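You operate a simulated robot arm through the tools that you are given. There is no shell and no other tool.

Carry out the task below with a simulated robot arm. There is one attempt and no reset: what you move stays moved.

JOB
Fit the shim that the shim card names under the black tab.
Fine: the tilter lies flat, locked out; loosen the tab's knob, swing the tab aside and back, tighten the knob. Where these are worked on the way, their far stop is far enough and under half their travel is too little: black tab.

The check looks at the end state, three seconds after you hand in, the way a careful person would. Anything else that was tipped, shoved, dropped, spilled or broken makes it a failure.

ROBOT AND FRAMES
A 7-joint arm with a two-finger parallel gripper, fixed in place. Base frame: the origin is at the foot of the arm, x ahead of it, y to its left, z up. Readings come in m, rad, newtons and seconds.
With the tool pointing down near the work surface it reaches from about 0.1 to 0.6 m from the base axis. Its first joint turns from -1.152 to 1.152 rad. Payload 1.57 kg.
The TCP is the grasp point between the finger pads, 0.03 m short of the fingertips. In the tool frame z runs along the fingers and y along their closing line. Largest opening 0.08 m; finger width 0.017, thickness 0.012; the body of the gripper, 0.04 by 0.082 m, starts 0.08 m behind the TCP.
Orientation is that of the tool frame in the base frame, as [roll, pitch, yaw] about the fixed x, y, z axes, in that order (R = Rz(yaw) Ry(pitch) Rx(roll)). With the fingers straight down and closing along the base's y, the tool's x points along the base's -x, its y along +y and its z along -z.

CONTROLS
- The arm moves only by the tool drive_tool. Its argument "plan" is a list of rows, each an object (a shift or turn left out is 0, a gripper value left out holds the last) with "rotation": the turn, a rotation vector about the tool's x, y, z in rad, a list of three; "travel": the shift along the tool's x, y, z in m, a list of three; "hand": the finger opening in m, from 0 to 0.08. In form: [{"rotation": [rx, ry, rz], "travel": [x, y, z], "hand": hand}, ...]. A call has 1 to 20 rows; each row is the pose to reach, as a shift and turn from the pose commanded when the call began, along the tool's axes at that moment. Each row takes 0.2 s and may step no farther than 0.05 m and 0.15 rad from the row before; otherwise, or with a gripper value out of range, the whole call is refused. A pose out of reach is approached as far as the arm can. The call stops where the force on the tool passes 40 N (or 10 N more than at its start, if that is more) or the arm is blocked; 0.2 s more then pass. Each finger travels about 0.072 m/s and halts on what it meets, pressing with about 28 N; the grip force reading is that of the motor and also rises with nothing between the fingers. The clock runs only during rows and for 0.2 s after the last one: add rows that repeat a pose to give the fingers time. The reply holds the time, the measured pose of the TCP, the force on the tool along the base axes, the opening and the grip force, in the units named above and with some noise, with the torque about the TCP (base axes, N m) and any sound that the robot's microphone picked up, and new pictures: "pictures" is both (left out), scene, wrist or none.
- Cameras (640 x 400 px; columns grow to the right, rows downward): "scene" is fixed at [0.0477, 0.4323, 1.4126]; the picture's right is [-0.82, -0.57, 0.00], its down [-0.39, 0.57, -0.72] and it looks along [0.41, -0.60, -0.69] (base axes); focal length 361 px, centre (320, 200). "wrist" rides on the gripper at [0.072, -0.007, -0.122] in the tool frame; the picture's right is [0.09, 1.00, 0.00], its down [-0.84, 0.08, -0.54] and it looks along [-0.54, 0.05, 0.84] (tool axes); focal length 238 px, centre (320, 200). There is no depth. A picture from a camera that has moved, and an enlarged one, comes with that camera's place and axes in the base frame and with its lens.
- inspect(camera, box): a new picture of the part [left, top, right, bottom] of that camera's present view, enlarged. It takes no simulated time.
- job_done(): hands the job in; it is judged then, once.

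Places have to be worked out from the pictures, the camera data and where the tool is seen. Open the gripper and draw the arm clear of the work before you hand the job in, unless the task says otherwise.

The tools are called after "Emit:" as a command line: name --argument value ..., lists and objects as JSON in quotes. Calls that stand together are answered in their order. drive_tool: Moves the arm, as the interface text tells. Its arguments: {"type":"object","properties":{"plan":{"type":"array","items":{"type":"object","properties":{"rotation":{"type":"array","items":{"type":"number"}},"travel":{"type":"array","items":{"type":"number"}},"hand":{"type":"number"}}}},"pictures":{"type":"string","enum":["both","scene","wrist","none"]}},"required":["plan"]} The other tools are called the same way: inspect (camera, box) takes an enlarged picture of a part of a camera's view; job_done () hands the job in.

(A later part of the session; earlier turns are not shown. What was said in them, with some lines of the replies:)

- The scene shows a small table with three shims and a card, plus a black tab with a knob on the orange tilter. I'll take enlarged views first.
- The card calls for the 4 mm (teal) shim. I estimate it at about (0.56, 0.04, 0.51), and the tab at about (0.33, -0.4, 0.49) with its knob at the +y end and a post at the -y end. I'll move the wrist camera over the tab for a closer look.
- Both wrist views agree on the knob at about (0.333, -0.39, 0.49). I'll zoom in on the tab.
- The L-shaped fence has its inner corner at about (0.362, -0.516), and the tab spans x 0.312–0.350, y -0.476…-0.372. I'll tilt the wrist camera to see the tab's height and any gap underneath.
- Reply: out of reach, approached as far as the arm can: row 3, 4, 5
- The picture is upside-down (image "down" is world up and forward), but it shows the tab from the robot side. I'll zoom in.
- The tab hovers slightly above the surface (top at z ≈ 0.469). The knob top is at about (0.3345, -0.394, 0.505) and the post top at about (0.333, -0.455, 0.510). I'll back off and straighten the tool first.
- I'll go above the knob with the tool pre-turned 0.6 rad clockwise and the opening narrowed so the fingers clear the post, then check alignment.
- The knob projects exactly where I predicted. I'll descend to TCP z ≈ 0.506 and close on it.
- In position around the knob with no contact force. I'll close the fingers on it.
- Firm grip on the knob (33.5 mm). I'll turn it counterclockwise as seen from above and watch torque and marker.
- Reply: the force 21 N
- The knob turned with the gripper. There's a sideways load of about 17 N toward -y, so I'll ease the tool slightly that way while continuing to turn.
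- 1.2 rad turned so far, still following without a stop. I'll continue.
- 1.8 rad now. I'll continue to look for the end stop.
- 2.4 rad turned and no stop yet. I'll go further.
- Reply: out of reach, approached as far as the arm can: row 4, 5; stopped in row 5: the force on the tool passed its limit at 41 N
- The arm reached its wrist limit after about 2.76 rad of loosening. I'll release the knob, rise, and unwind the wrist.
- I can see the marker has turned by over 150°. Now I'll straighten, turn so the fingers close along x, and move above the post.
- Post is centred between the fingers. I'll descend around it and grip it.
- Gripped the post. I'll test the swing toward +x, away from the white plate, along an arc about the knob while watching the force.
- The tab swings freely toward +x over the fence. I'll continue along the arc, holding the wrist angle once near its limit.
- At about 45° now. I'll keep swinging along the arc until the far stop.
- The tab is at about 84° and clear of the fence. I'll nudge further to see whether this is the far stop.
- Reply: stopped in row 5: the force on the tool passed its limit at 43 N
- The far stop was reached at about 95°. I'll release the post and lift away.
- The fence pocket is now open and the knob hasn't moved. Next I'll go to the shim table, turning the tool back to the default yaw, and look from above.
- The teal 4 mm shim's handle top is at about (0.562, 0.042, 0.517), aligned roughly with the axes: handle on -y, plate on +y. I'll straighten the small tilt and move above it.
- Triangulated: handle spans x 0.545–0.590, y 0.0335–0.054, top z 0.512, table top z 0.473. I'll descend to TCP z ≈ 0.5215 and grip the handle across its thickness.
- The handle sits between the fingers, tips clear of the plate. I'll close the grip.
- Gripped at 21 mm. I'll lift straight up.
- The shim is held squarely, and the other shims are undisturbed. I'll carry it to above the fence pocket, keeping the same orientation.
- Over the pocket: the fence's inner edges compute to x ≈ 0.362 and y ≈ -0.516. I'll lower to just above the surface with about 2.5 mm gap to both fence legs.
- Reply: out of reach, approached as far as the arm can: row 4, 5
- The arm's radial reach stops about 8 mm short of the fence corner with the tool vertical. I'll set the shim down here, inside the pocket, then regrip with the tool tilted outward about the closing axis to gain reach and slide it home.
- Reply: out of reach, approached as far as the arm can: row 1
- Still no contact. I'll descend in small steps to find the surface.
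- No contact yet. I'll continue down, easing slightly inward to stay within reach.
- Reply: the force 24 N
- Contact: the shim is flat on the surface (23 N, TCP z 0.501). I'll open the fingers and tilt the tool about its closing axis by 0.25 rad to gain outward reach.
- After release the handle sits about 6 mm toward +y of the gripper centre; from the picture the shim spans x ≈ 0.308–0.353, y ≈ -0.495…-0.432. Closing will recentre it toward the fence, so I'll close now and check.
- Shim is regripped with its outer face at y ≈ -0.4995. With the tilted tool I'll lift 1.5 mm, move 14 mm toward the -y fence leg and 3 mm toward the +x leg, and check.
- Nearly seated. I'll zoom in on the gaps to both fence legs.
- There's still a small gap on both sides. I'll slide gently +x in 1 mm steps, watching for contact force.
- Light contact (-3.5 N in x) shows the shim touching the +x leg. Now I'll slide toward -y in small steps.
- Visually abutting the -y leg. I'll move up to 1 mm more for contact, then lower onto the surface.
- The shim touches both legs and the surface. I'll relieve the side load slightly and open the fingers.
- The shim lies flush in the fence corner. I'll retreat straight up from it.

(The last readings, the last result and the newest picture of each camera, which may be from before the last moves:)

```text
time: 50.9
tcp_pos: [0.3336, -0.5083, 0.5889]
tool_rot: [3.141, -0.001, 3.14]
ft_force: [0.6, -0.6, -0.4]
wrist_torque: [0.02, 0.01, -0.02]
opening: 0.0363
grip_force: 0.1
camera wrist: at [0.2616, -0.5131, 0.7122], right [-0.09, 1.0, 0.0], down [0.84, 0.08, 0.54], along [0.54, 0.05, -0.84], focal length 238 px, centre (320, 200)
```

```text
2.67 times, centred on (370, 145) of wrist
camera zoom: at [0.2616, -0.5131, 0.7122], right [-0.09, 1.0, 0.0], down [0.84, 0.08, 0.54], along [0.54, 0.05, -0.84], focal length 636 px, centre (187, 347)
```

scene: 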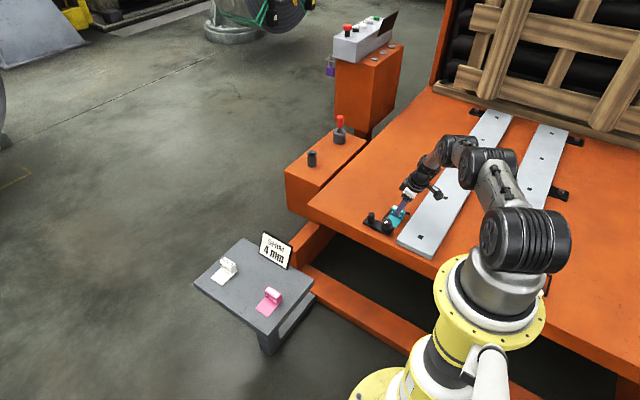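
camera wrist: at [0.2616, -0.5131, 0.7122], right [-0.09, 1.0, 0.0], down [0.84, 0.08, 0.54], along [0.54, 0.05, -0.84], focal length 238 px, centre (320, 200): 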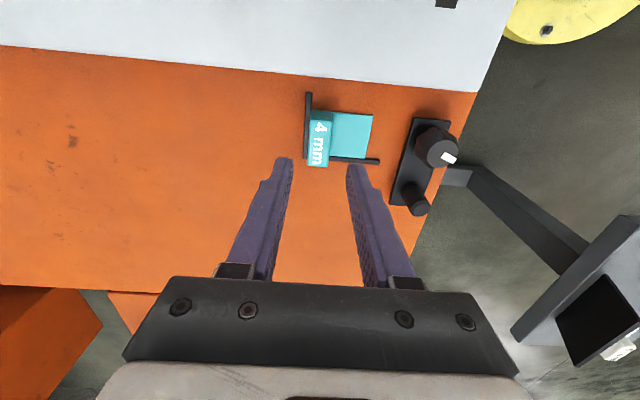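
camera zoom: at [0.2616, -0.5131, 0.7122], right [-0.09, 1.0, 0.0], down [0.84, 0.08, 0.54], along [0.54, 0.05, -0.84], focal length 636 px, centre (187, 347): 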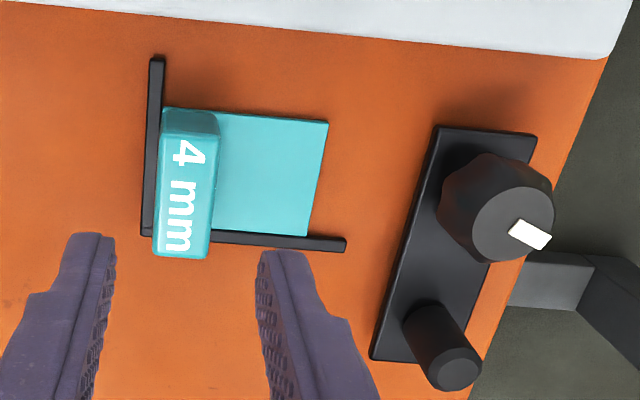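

Next I'll move above the parked post at about (0.394, -0.394), with fingers closing along y, which is the tangential direction.

Emit:
drive_tool --plan '[{"travel": [-0.02, 0.038, 0], "hand": 0.056}, {"travel": [-0.04, 0.076, 0.005]}, {"travel": [-0.0604, 0.1143, 0.02]}, {"travel": [-0.0604, 0.1143, 0.02]}]' --pictures "wrist"

Emit:
inspect --camera "wrist" --box '[210, 70, 450, 220]'

```text
time: 51.9
tcp_pos: [0.3949, -0.3925, 0.5695]
tool_rot: [3.142, 0.0, 3.139]
ft_force: [0.1, -0.9, 0.4]
wrist_torque: [-0.02, 0.02, 0.04]
opening: 0.0559
grip_force: 0.0
camera wrist: at [0.3229, -0.3976, 0.6919], right [-0.09, 1.0, 0.0], down [0.84, 0.07, 0.54], along [0.54, 0.05, -0.84], focal length 238 px, centre (320, 200)
```

wrist: 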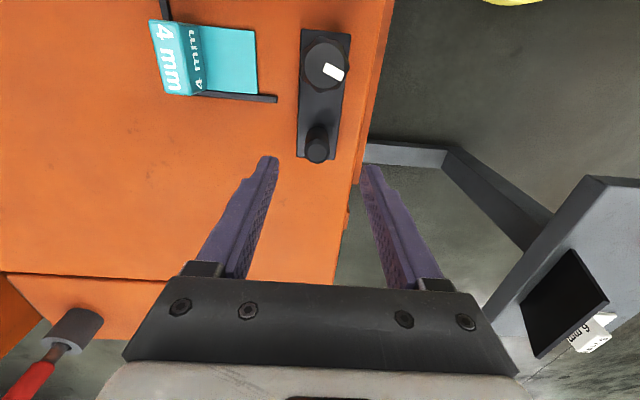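

```text
2.67 times, centred on (330, 145) of wrist
camera zoom: at [0.3229, -0.3976, 0.6919], right [-0.09, 1.0, 0.0], down [0.84, 0.07, 0.54], along [0.54, 0.05, -0.84], focal length 636 px, centre (293, 347)
```

zoom: 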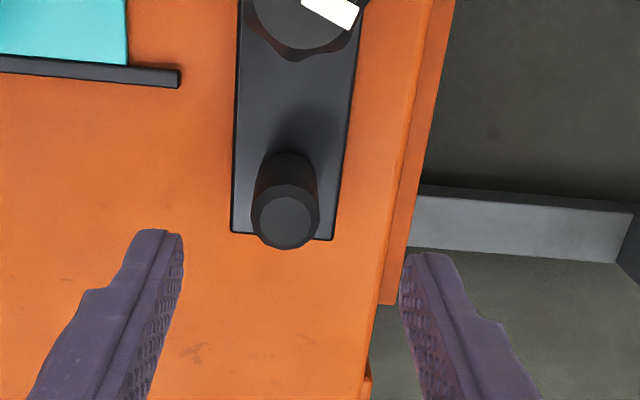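

Post confirmed at (0.395, -0.394). I'll descend and grip it.

Emit:
drive_tool --plan '[{"travel": [0, -0.001, 0.025]}, {"travel": [0, -0.001, 0.05]}, {"travel": [0, -0.001, 0.06]}, {"travel": [0, -0.001, 0.06], "hand": 0.02}, {"travel": [0, -0.001, 0.06], "hand": 0.018}, {"travel": [0, -0.001, 0.06], "hand": 0.018}, {"travel": [0, -0.001, 0.06], "hand": 0.018}, {"travel": [0, -0.001, 0.06], "hand": 0.018}]' --pictures "wrist"

```text
time: 53.7
tcp_pos: [0.3945, -0.3947, 0.5095]
tool_rot: [3.141, 0.0, 3.14]
ft_force: [0.5, -4.9, -6.0]
wrist_torque: [-0.05, -0.07, 0.02]
opening: 0.0214
grip_force: 34.6
camera wrist: at [0.322, -0.3999, 0.632], right [-0.09, 1.0, 0.0], down [0.84, 0.08, 0.54], along [0.54, 0.05, -0.84], focal length 238 px, centre (320, 200)
```

wrist: 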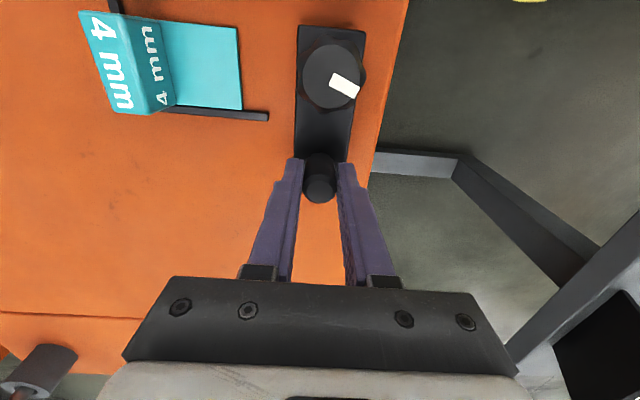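

Gripped. I'll swing the tab back along the arc, first half.

Emit:
drive_tool --plan '[{"travel": [0.0005, -0.0079, 0], "rotation": [0, 0, 0.131]}, {"travel": [0.0021, -0.0157, 0], "rotation": [0, 0, 0.262]}, {"travel": [0.0046, -0.0232, 0], "rotation": [0, 0, 0.393]}, {"travel": [0.0081, -0.0303, 0], "rotation": [0, 0, 0.524]}, {"travel": [0.0125, -0.0369, 0], "rotation": [0, 0, 0.655]}, {"travel": [0.0177, -0.0428, 0], "rotation": [0, 0, 0.785]}]' --pictures "both"

```text
time: 55.1
tcp_pos: [0.377, -0.4366, 0.5092]
tool_rot: [3.14, 0.001, 2.352]
ft_force: [15.9, -1.4, -20.3]
wrist_torque: [-0.17, -0.35, -0.5]
opening: 0.0217
grip_force: 34.4
camera wrist: at [0.3213, -0.3892, 0.6321], right [0.64, 0.77, 0.0], down [0.64, -0.54, 0.54], along [0.42, -0.35, -0.84], focal length 238 px, centre (320, 200)
```

scene: 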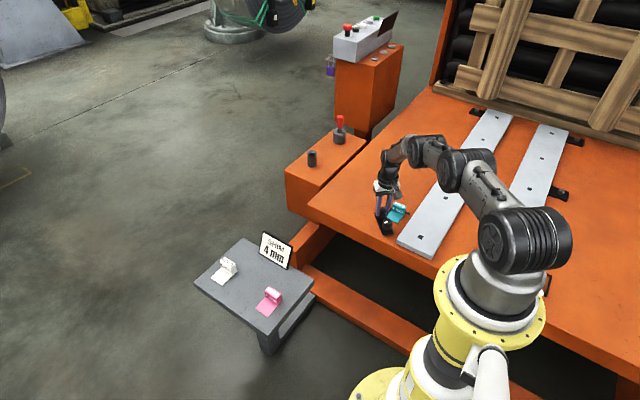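
wrist: 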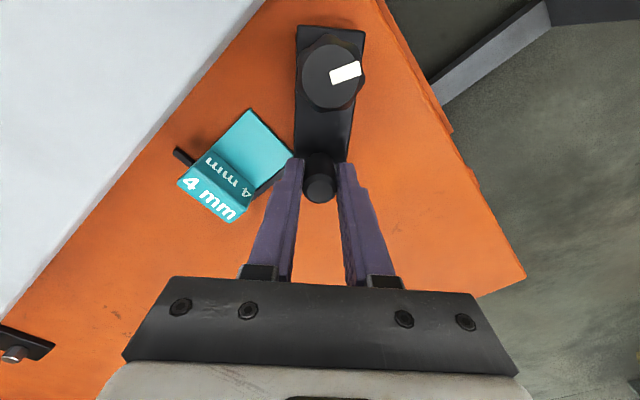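

Swinging freely with the shim undisturbed. I'll do the second half.

Emit:
drive_tool --plan '[{"travel": [0.0005, -0.0079, 0], "rotation": [0, 0, 0.131]}, {"travel": [0.0021, -0.0157, 0], "rotation": [0, 0, 0.262]}, {"travel": [0.0046, -0.0232, 0], "rotation": [0, 0, 0.393]}]' --pictures "wrist"

Emit:
inspect --camera "wrist" --box '[210, 30, 450, 220]'

Emit:
inspect --camera "scene" --box '[364, 185, 444, 245]'

```text
time: 55.9
tcp_pos: [0.3568, -0.452, 0.5085]
tool_rot: [-3.14, -0.003, 1.959]
ft_force: [10.5, 1.6, -13.8]
wrist_torque: [-0.08, -0.23, -0.51]
opening: 0.0216
grip_force: 34.4
camera wrist: at [0.323, -0.3852, 0.6323], right [0.89, 0.46, 0.0], down [0.39, -0.75, 0.54], along [0.25, -0.48, -0.84], focal length 238 px, centre (320, 200)
```

wrist: 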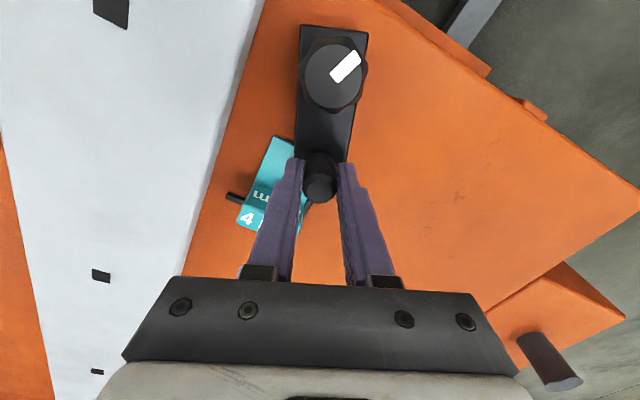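

```text
2.11 times, centred on (330, 125) of wrist
camera zoom: at [0.323, -0.3852, 0.6323], right [0.89, 0.46, 0.0], down [0.39, -0.75, 0.54], along [0.25, -0.48, -0.84], focal length 502 px, centre (299, 358)
```

zoom: 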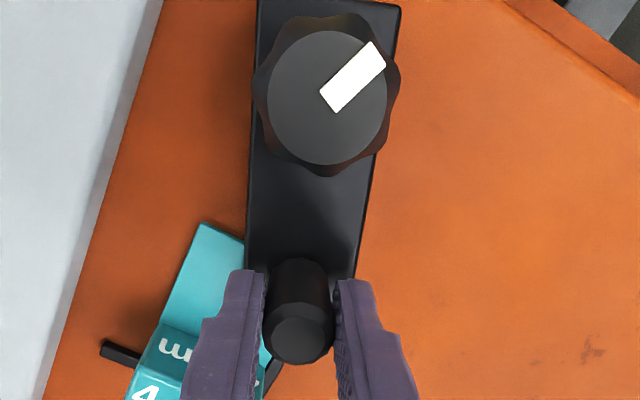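

```text
6.67 times, centred on (404, 215) of scene
camera zoom: at [0.048, 0.4321, 1.4126], right [-0.82, -0.57, 0.0], down [-0.39, 0.57, -0.72], along [0.41, -0.6, -0.69], focal length 2406 px, centre (-240, 100)
```

zoom: 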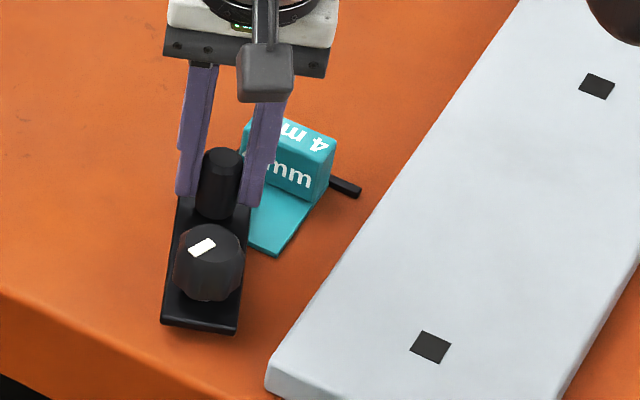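

Clear of the shim's handle. I'll complete the last part of the swing back to the original position.

Emit:
drive_tool --plan '[{"travel": [0.0005, -0.0079, 0], "rotation": [0, 0, 0.131]}, {"travel": [0.0021, -0.0157, 0], "rotation": [0, 0, 0.262]}, {"travel": [0.0046, -0.0232, 0], "rotation": [0, 0, 0.393]}, {"travel": [0.0046, -0.0232, 0], "rotation": [0, 0, 0.393]}]' --pictures "wrist"

Emit:
inspect --camera "wrist" --box '[210, 30, 450, 220]'

Emit:
inspect --camera "scene" --box '[364, 185, 444, 245]'

```text
time: 56.9
tcp_pos: [0.3347, -0.4545, 0.5094]
tool_rot: [-3.14, -0.001, 1.569]
ft_force: [13.9, 8.0, -10.0]
wrist_torque: [-0.02, -0.11, 0.41]
opening: 0.0216
grip_force: 34.4
camera wrist: at [0.3277, -0.3812, 0.6323], right [1.0, 0.09, 0.0], down [0.07, -0.84, 0.54], along [0.05, -0.54, -0.84], focal length 238 px, centre (320, 200)
```

wrist: 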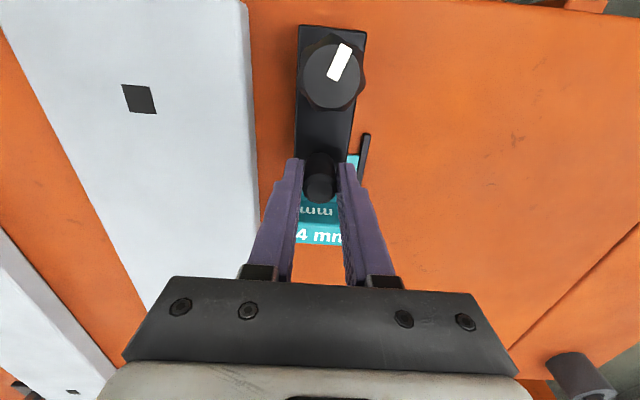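

```text
2.11 times, centred on (330, 125) of wrist
camera zoom: at [0.3277, -0.3812, 0.6323], right [1.0, 0.09, 0.0], down [0.07, -0.84, 0.54], along [0.05, -0.54, -0.84], focal length 502 px, centre (299, 358)
```

zoom: 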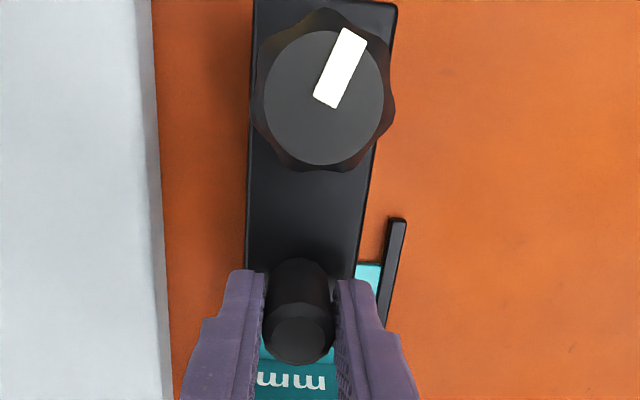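

```text
6.67 times, centred on (404, 215) of scene
camera zoom: at [0.0479, 0.4322, 1.4126], right [-0.82, -0.57, 0.0], down [-0.39, 0.57, -0.72], along [0.41, -0.6, -0.69], focal length 2406 px, centre (-240, 100)
```

zoom: 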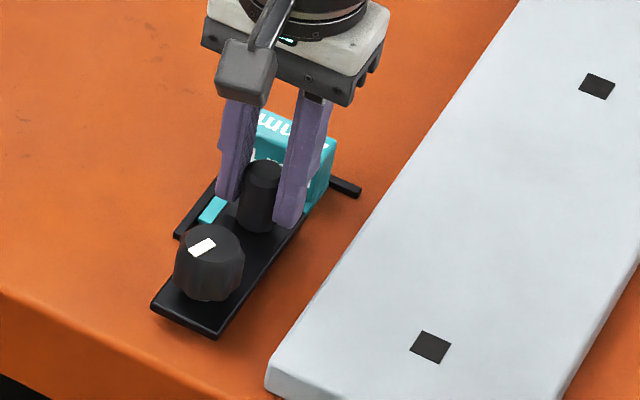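

The tab is back over the shim plate. I'll nudge about 1.5 mm further in -x to make sure it's at its original position.

Emit:
drive_tool --plan '[{"travel": [0, -0.0008, 0]}, {"travel": [0, -0.0016, 0]}, {"travel": [0, -0.0016, 0]}]' --pictures "none"

```text
time: 57.7
tcp_pos: [0.3344, -0.4542, 0.5097]
tool_rot: [3.139, 0.001, 1.568]
ft_force: [22.8, 6.7, -15.1]
wrist_torque: [0.25, -0.23, -0.15]
opening: 0.0214
grip_force: 34.5
```

Force rises without movement, so the tab is at its home stop. I'll release and rise.

Emit:
drive_tool --plan '[{"travel": [0, 0.0015, 0]}, {"travel": [0, 0.0015, 0], "hand": 0.045}, {"travel": [0, 0.0015, 0], "hand": 0.045}, {"travel": [0, 0.0015, -0.03], "hand": 0.045}, {"travel": [0, 0.0015, -0.065], "hand": 0.045}, {"travel": [0, 0.0015, -0.09], "hand": 0.045}, {"travel": [0, 0.0015, -0.09], "hand": 0.045}]'

Emit:
inspect --camera "wrist" --box '[210, 30, 450, 220]'

Emit:
inspect --camera "scene" --box '[374, 190, 434, 240]'

```text
time: 59.3
tcp_pos: [0.3353, -0.4543, 0.5998]
tool_rot: [-3.141, -0.002, 1.567]
ft_force: [0.3, -0.5, 0.9]
wrist_torque: [0.0, -0.01, 0.01]
opening: 0.0449
grip_force: 0.1
camera wrist: at [0.3274, -0.3812, 0.7227], right [1.0, 0.09, 0.0], down [0.08, -0.84, 0.54], along [0.05, -0.54, -0.84], focal length 238 px, centre (320, 200)
```

scene: 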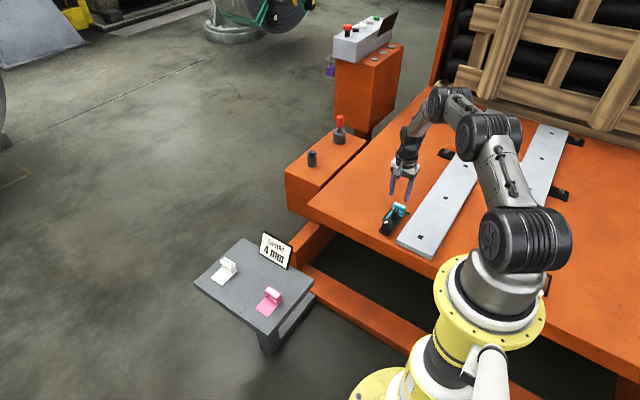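
wrist: 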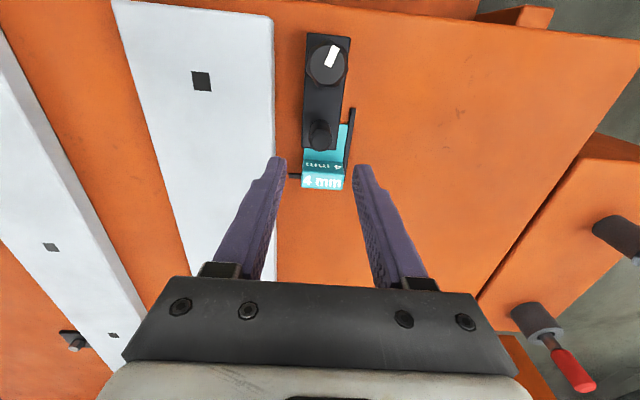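

```text
2.11 times, centred on (330, 125) of wrist
camera zoom: at [0.3274, -0.3812, 0.7227], right [1.0, 0.09, 0.0], down [0.08, -0.84, 0.54], along [0.05, -0.54, -0.84], focal length 502 px, centre (299, 358)
```

zoom: 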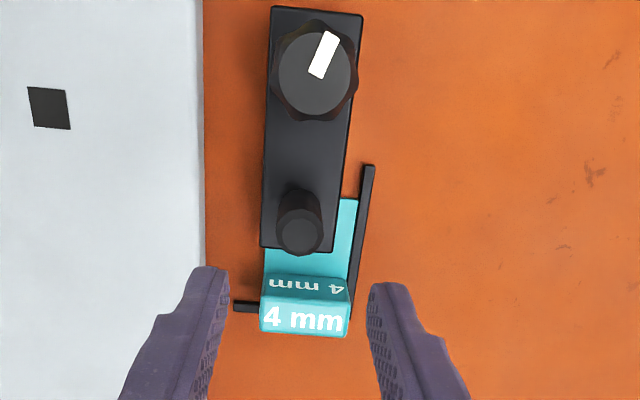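

```text
8.00 times, centred on (404, 215) of scene
camera zoom: at [0.0477, 0.4323, 1.4126], right [-0.82, -0.57, 0.0], down [-0.39, 0.57, -0.72], along [0.41, -0.6, -0.69], focal length 2888 px, centre (-352, 80)
```

zoom: 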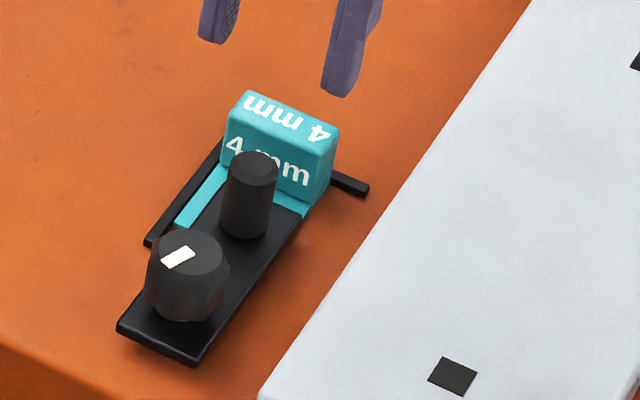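

The shim is flush in the fence, with the tab over its plate and the post back exactly where it began. Now I'll go above the knob and turn the tool counterclockwise so I have room to tighten clockwise.

Emit:
drive_tool --plan '[{"travel": [0.0055, 0, 0], "rotation": [0, 0, -0.148], "hand": 0.052}, {"travel": [0.011, 0, 0], "rotation": [0, 0, -0.297]}, {"travel": [0.0165, 0, 0], "rotation": [0, 0, -0.445]}, {"travel": [0.022, 0, 0], "rotation": [0, 0, -0.594]}, {"travel": [0.0275, 0, 0], "rotation": [0, 0, -0.742]}, {"travel": [0.033, 0, 0], "rotation": [0, 0, -0.891]}, {"travel": [0.0385, 0, 0], "rotation": [0, 0, -1.039]}, {"travel": [0.044, 0, 0.005], "rotation": [0, 0, -1.188]}, {"travel": [0.0495, -0.0005, 0.01], "rotation": [0, 0, -1.336]}, {"travel": [0.055, -0.001, 0.02], "rotation": [0, 0, -1.485]}, {"travel": [0.0603, -0.001, 0.025], "rotation": [0, 0, -1.633]}, {"travel": [0.0603, -0.001, 0.025], "rotation": [0, 0, -1.633]}]' --pictures "wrist"

Emit:
inspect --camera "wrist" --box '[210, 70, 450, 220]'

```text
time: 61.9
tcp_pos: [0.3327, -0.3957, 0.574]
tool_rot: [3.141, -0.001, -3.081]
ft_force: [0.9, 0.3, 0.5]
wrist_torque: [0.01, -0.01, -0.01]
opening: 0.0519
grip_force: 0.1
camera wrist: at [0.2612, -0.4041, 0.6972], right [-0.15, 0.99, 0.0], down [0.83, 0.13, 0.54], along [0.54, 0.08, -0.84], focal length 238 px, centre (320, 200)
```

wrist: 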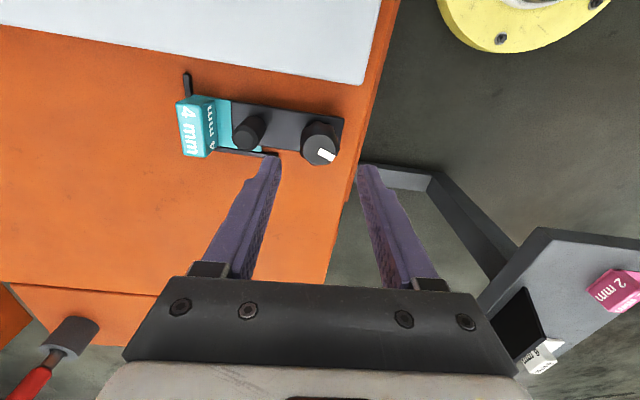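

```text
2.67 times, centred on (330, 145) of wrist
camera zoom: at [0.2612, -0.4041, 0.6972], right [-0.15, 0.99, 0.0], down [0.83, 0.13, 0.54], along [0.54, 0.08, -0.84], focal length 636 px, centre (293, 347)
```

zoom: 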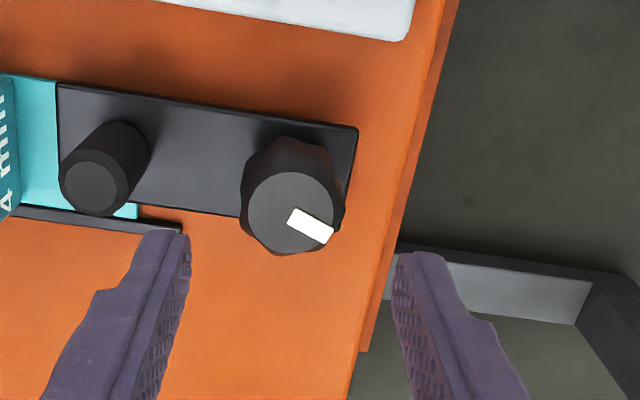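

Aligned over the knob, with the marker pointing toward +y and +x. I'll descend and grip.

Emit:
drive_tool --plan '[{"travel": [-0.0013, 0.0009, 0.025]}, {"travel": [-0.0013, 0.0009, 0.05]}, {"travel": [-0.0013, 0.0009, 0.063]}, {"travel": [-0.0013, 0.0009, 0.068]}, {"travel": [-0.0013, 0.0009, 0.068], "hand": 0.032}, {"travel": [-0.0013, 0.0009, 0.068], "hand": 0.028}, {"travel": [-0.0013, 0.0009, 0.068], "hand": 0.028}, {"travel": [-0.0013, 0.0009, 0.068], "hand": 0.028}]' --pictures "wrist"

```text
time: 63.7
tcp_pos: [0.334, -0.3955, 0.5069]
tool_rot: [-3.14, 0.0, -3.082]
ft_force: [-0.1, -9.6, -7.8]
wrist_torque: [-0.05, 0.01, -0.02]
opening: 0.0338
grip_force: 41.6
camera wrist: at [0.2626, -0.4042, 0.6294], right [-0.15, 0.99, 0.0], down [0.83, 0.13, 0.54], along [0.54, 0.08, -0.84], focal length 238 px, centre (320, 200)
```

wrist: 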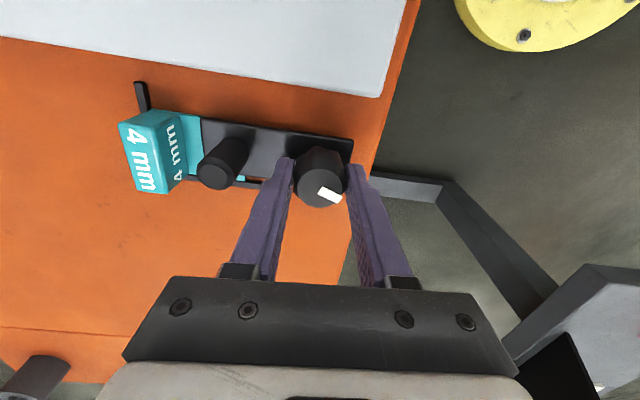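

Firm grip. I'll tighten by turning clockwise (positive about tool z), first 1.2 rad.

Emit:
drive_tool --plan '[{"rotation": [0, 0, 0.12]}, {"rotation": [0, 0, 0.24]}, {"rotation": [0, 0, 0.36]}, {"rotation": [0, 0, 0.48]}, {"rotation": [0, 0, 0.6]}, {"rotation": [0, 0, 0.72]}, {"rotation": [0, 0, 0.84]}, {"rotation": [0, 0, 0.96]}, {"rotation": [0, 0, 1.08]}, {"rotation": [0, 0, 1.2]}]' --pictures "wrist"

Emit:
inspect --camera "wrist" --box '[210, 70, 450, 220]'

```text
time: 65.9
tcp_pos: [0.3352, -0.395, 0.5067]
tool_rot: [3.14, 0.001, 1.999]
ft_force: [4.5, -13.8, -10.2]
wrist_torque: [-0.05, 0.25, 0.0]
opening: 0.0338
grip_force: 41.2
camera wrist: at [0.2983, -0.3304, 0.6294], right [0.87, 0.5, 0.0], down [0.42, -0.73, 0.54], along [0.27, -0.47, -0.84], focal length 238 px, centre (320, 200)
```

wrist: 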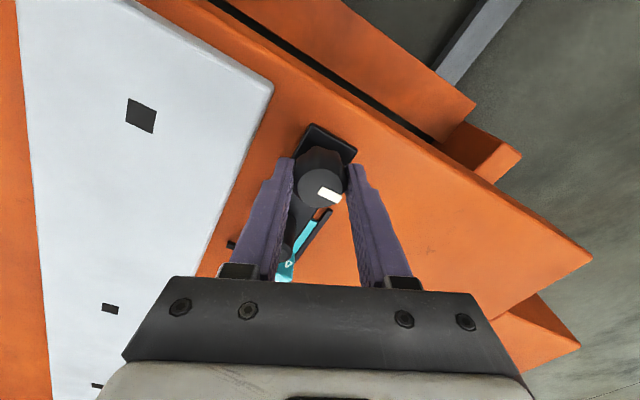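

```text
2.67 times, centred on (330, 145) of wrist
camera zoom: at [0.2983, -0.3304, 0.6294], right [0.87, 0.5, 0.0], down [0.42, -0.73, 0.54], along [0.27, -0.47, -0.84], focal length 636 px, centre (293, 347)
```

zoom: 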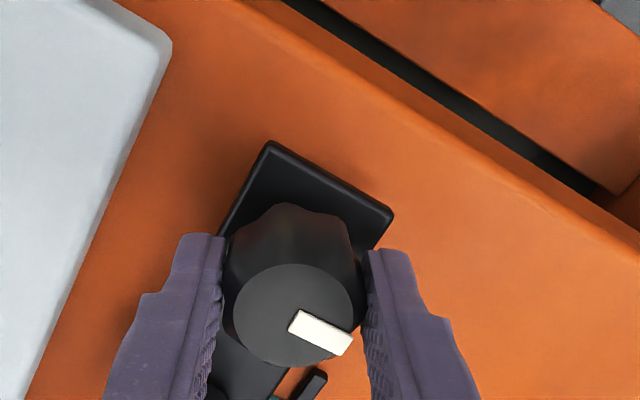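

The knob follows. I'll continue clockwise, easing slightly toward -y.

Emit:
drive_tool --plan '[{"travel": [-0.0008, 0, 0], "rotation": [0, 0, 0.12]}, {"travel": [-0.0008, 0, 0], "rotation": [0, 0, 0.24]}, {"travel": [-0.0008, 0, 0], "rotation": [0, 0, 0.36]}, {"travel": [-0.0008, 0, 0], "rotation": [0, 0, 0.48]}, {"travel": [-0.0008, 0, 0], "rotation": [0, 0, 0.6]}, {"travel": [-0.0008, 0, 0], "rotation": [0, 0, 0.72]}, {"travel": [-0.0008, 0, 0], "rotation": [0, 0, 0.84]}, {"travel": [-0.0008, 0, 0], "rotation": [0, 0, 0.96]}, {"travel": [-0.0008, 0, 0], "rotation": [0, 0, 1.08]}, {"travel": [-0.0008, 0, 0], "rotation": [0, 0, 1.2]}]' --pictures "wrist"

Emit:
inspect --camera "wrist" --box '[210, 70, 450, 220]'

```text
time: 68.1
tcp_pos: [0.3351, -0.3941, 0.5075]
tool_rot: [-3.141, 0.0, 0.799]
ft_force: [9.7, -4.5, -8.8]
wrist_torque: [-0.02, -0.32, 0.02]
opening: 0.0339
grip_force: 41.5
camera wrist: at [0.3801, -0.337, 0.6296], right [0.78, -0.63, 0.0], down [-0.53, -0.65, 0.54], along [-0.34, -0.42, -0.84], focal length 238 px, centre (320, 200)
```

wrist: 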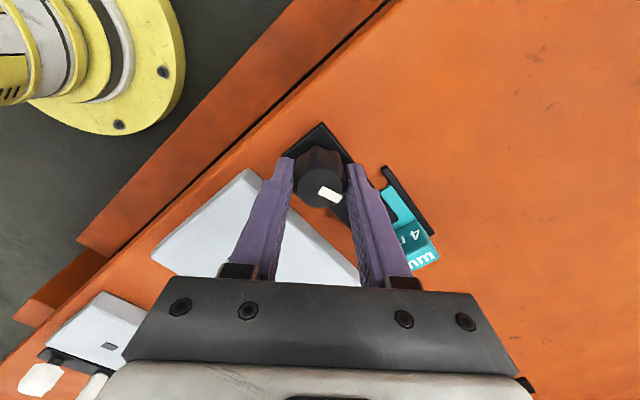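

```text
2.67 times, centred on (330, 145) of wrist
camera zoom: at [0.3801, -0.337, 0.6296], right [0.78, -0.63, 0.0], down [-0.53, -0.65, 0.54], along [-0.34, -0.42, -0.84], focal length 636 px, centre (293, 347)
```

zoom: 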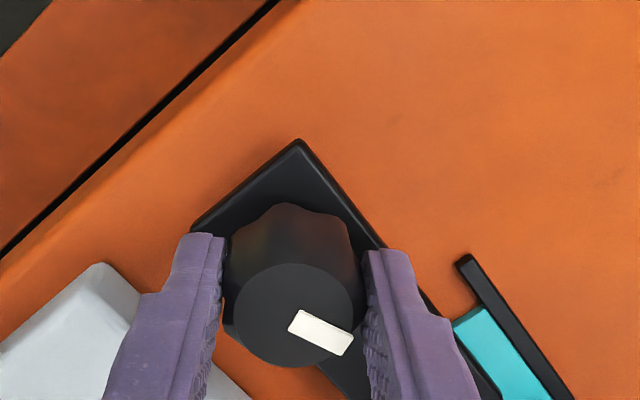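

2.4 rad turned back. I'll go on past the original angle to feel for the tight stop.

Emit:
drive_tool --plan '[{"rotation": [0, 0, 0.1]}, {"rotation": [0, 0, 0.2]}, {"rotation": [0, 0, 0.3]}, {"rotation": [0, 0, 0.36]}, {"rotation": [0, 0, 0.36]}]' --pictures "wrist"

Emit:
inspect --camera "wrist" --box '[210, 70, 450, 220]'

```text
time: 69.3
tcp_pos: [0.3353, -0.3952, 0.5073]
tool_rot: [3.141, 0.0, 0.44]
ft_force: [14.5, -2.9, -13.4]
wrist_torque: [-0.04, -0.07, 0.01]
opening: 0.0337
grip_force: 41.6
camera wrist: at [0.397, -0.3567, 0.6296], right [0.51, -0.86, 0.0], down [-0.72, -0.43, 0.54], along [-0.47, -0.28, -0.84], focal length 238 px, centre (320, 200)
```

wrist: 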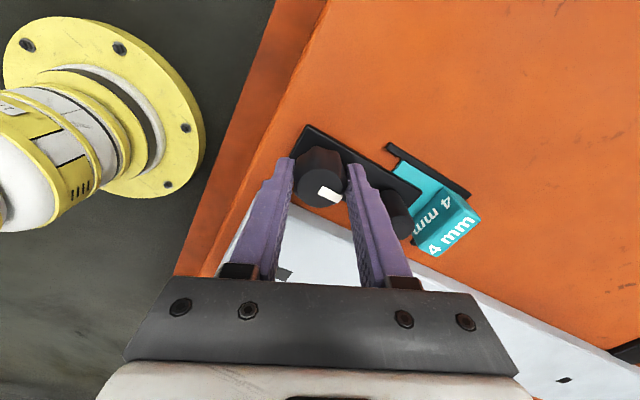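

```text
2.67 times, centred on (330, 145) of wrist
camera zoom: at [0.397, -0.3567, 0.6296], right [0.51, -0.86, 0.0], down [-0.72, -0.43, 0.54], along [-0.47, -0.28, -0.84], focal length 636 px, centre (293, 347)
```

zoom: 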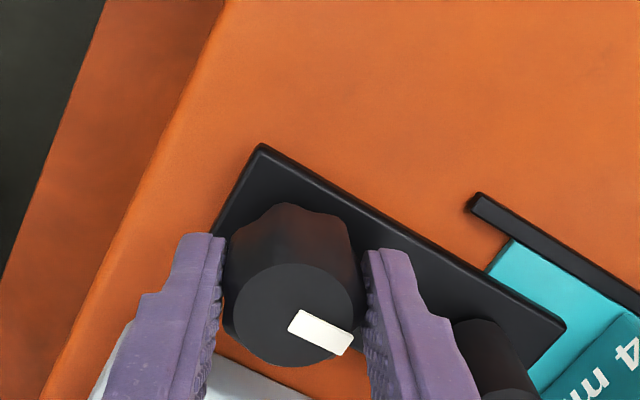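

The marker again points along the tab toward the post, as at the start. I'll test a bit further for a stop.

Emit:
drive_tool --plan '[{"rotation": [0, 0, 0.05]}, {"rotation": [0, 0, 0.1]}, {"rotation": [0, 0, 0.15]}, {"rotation": [0, 0, 0.2]}]' --pictures "wrist"

Emit:
inspect --camera "wrist" --box '[210, 70, 450, 220]'

```text
time: 70.3
tcp_pos: [0.3341, -0.3949, 0.5065]
tool_rot: [3.141, 0.001, 0.242]
ft_force: [3.8, -8.7, -7.0]
wrist_torque: [-0.06, 0.1, 0.61]
opening: 0.0341
grip_force: 40.9
camera wrist: at [0.4022, -0.37, 0.6299], right [0.33, -0.95, 0.0], down [-0.79, -0.27, 0.54], along [-0.51, -0.18, -0.84], focal length 238 px, centre (320, 200)
```

wrist: 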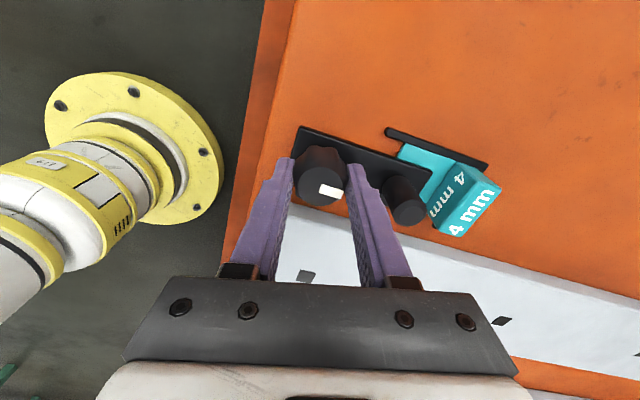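

```text
2.67 times, centred on (330, 145) of wrist
camera zoom: at [0.4022, -0.37, 0.6299], right [0.33, -0.95, 0.0], down [-0.79, -0.27, 0.54], along [-0.51, -0.18, -0.84], focal length 636 px, centre (293, 347)
```

zoom: 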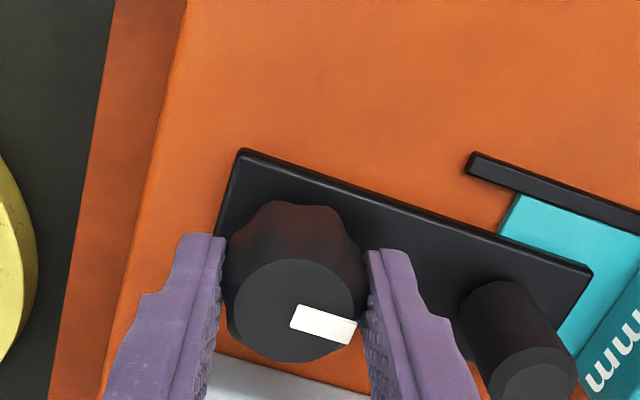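

The torque rose to 0.61 N·m and the knob stayed at the marker-aligned angle while the grip slipped, so it's at its tight stop. I'll open, rise straight up, and check.

Emit:
drive_tool --plan '[{"hand": 0.052}, {"hand": 0.052}, {"hand": 0.052}, {"travel": [0, 0, -0.03]}, {"travel": [0, 0, -0.07]}, {"travel": [0, 0, -0.115]}, {"travel": [0, 0, -0.16]}, {"travel": [0, 0, -0.16]}]'

Emit:
inspect --camera "wrist" --box '[230, 60, 470, 210]'

Emit:
inspect --camera "scene" --box '[374, 190, 434, 240]'

```text
time: 72.1
tcp_pos: [0.3339, -0.3941, 0.6673]
tool_rot: [-3.14, 0.0, 0.242]
ft_force: [0.0, 0.7, 0.2]
wrist_torque: [0.01, -0.07, 0.02]
opening: 0.0524
grip_force: 0.0
camera wrist: at [0.4019, -0.3697, 0.7905], right [0.33, -0.94, 0.0], down [-0.79, -0.28, 0.54], along [-0.51, -0.18, -0.84], focal length 238 px, centre (320, 200)
```

scene: 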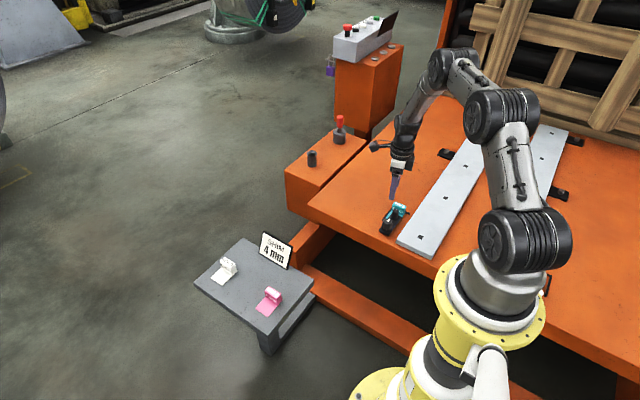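
wrist: 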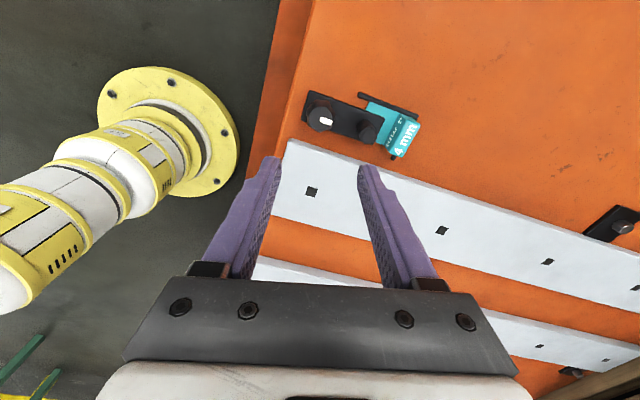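

```text
2.67 times, centred on (350, 135) of wrist
camera zoom: at [0.4019, -0.3697, 0.7905], right [0.33, -0.94, 0.0], down [-0.79, -0.28, 0.54], along [-0.51, -0.18, -0.84], focal length 636 px, centre (240, 373)
```

zoom: 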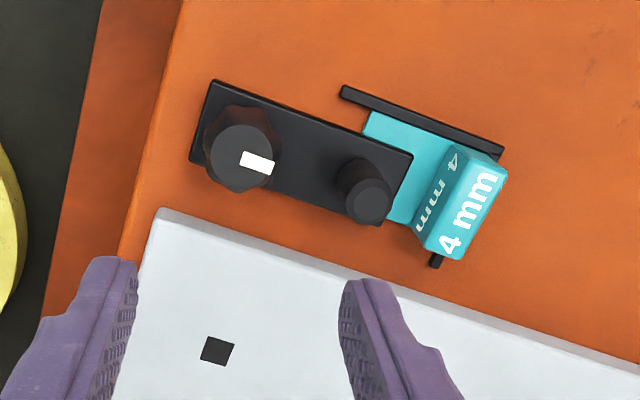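

```text
8.00 times, centred on (404, 215) of scene
camera zoom: at [0.0477, 0.4323, 1.4126], right [-0.82, -0.57, 0.0], down [-0.39, 0.57, -0.72], along [0.41, -0.6, -0.69], focal length 2888 px, centre (-352, 80)
```

zoom: 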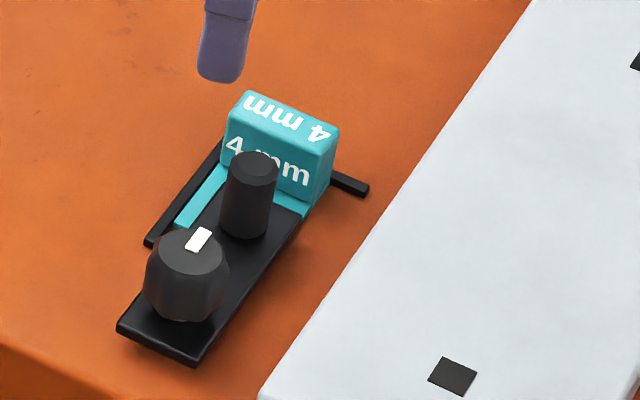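

Everything is as it should be: the 4 mm shim is flush in the fence under the tab, the tab is home and the knob is tight. I'll draw the arm clear.

Emit:
drive_tool --plan '[{"travel": [0, 0, -0.04]}, {"travel": [0.02, -0.03, -0.07], "hand": 0.07}, {"travel": [0.04, -0.065, -0.085]}, {"travel": [0.06, -0.105, -0.1]}, {"travel": [0.08, -0.145, -0.1]}, {"travel": [0.0966, -0.182, -0.1]}, {"travel": [0.0966, -0.182, -0.1]}]'

Emit:
inspect --camera "scene" --box '[180, 170, 440, 330]'

```text
time: 73.7
tcp_pos: [0.3849, -0.195, 0.7667]
tool_rot: [3.141, 0.0, 0.24]
ft_force: [1.4, 0.1, 0.2]
wrist_torque: [-0.03, 0.01, -0.02]
opening: 0.0697
grip_force: 0.0
camera wrist: at [0.4529, -0.1703, 0.8901], right [0.33, -0.95, 0.0], down [-0.79, -0.27, 0.54], along [-0.51, -0.18, -0.84], focal length 238 px, centre (320, 200)
```

scene: 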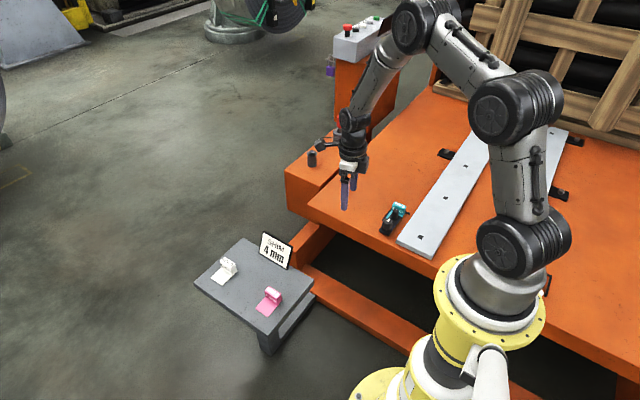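
wrist: 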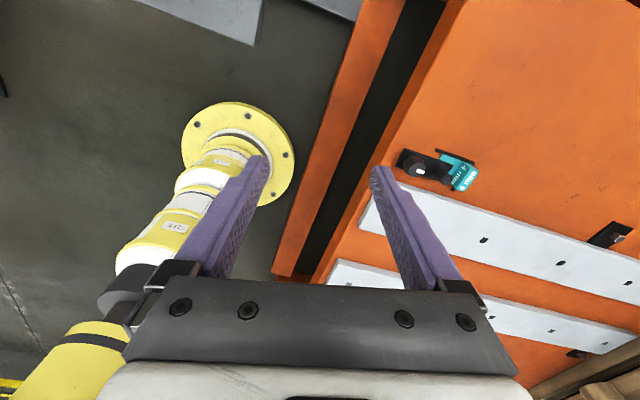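

```text
2.46 times, centred on (310, 250) of scene
camera zoom: at [0.0477, 0.4323, 1.4126], right [-0.82, -0.57, 0.0], down [-0.39, 0.57, -0.72], along [0.41, -0.6, -0.69], focal length 889 px, centre (345, 77)
```

zoom: 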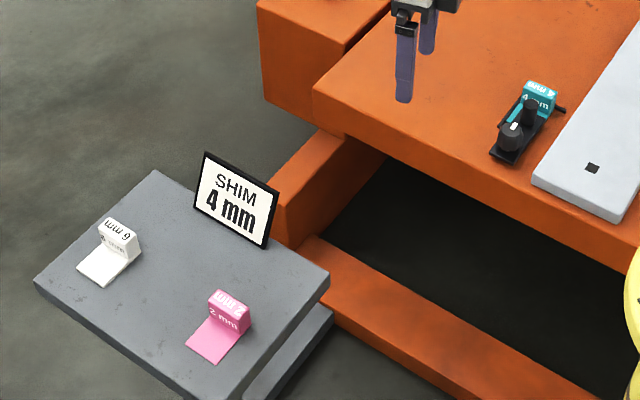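

The arm is clear with the gripper open. The other shims and the card haven't moved, and the 4 mm shim is fitted and clamped, so I'm handing in.

Emit:
job_done

```text
The job is handed in.
```

The 4 mm shim named on the card is fitted under the black tab, and the job is handed in. I haven't seen the check's verdict.

- **Shim:** it sits flush against both legs of the L-shaped fence, with its handle outside the tab and its plate under it.
- **Tab:** I swung it aside to its far stop, about 95°, then back until it met its home stop. The post is where it was at the start.
- **Knob:** I loosened it about 2.8 rad, then tightened it until it stopped turning. Its marker points along the tab again, as it did at the start.
- **Surroundings:** the last pictures show the 2 mm and 6 mm shims and the card undisturbed. The arm is clear of the work with the gripper open.

The arm couldn't quite reach the fence corner with the tool vertical. I set the shim down in the pocket, regripped it with the tool tilted, and moved it the last 20 mm or so into the corner.
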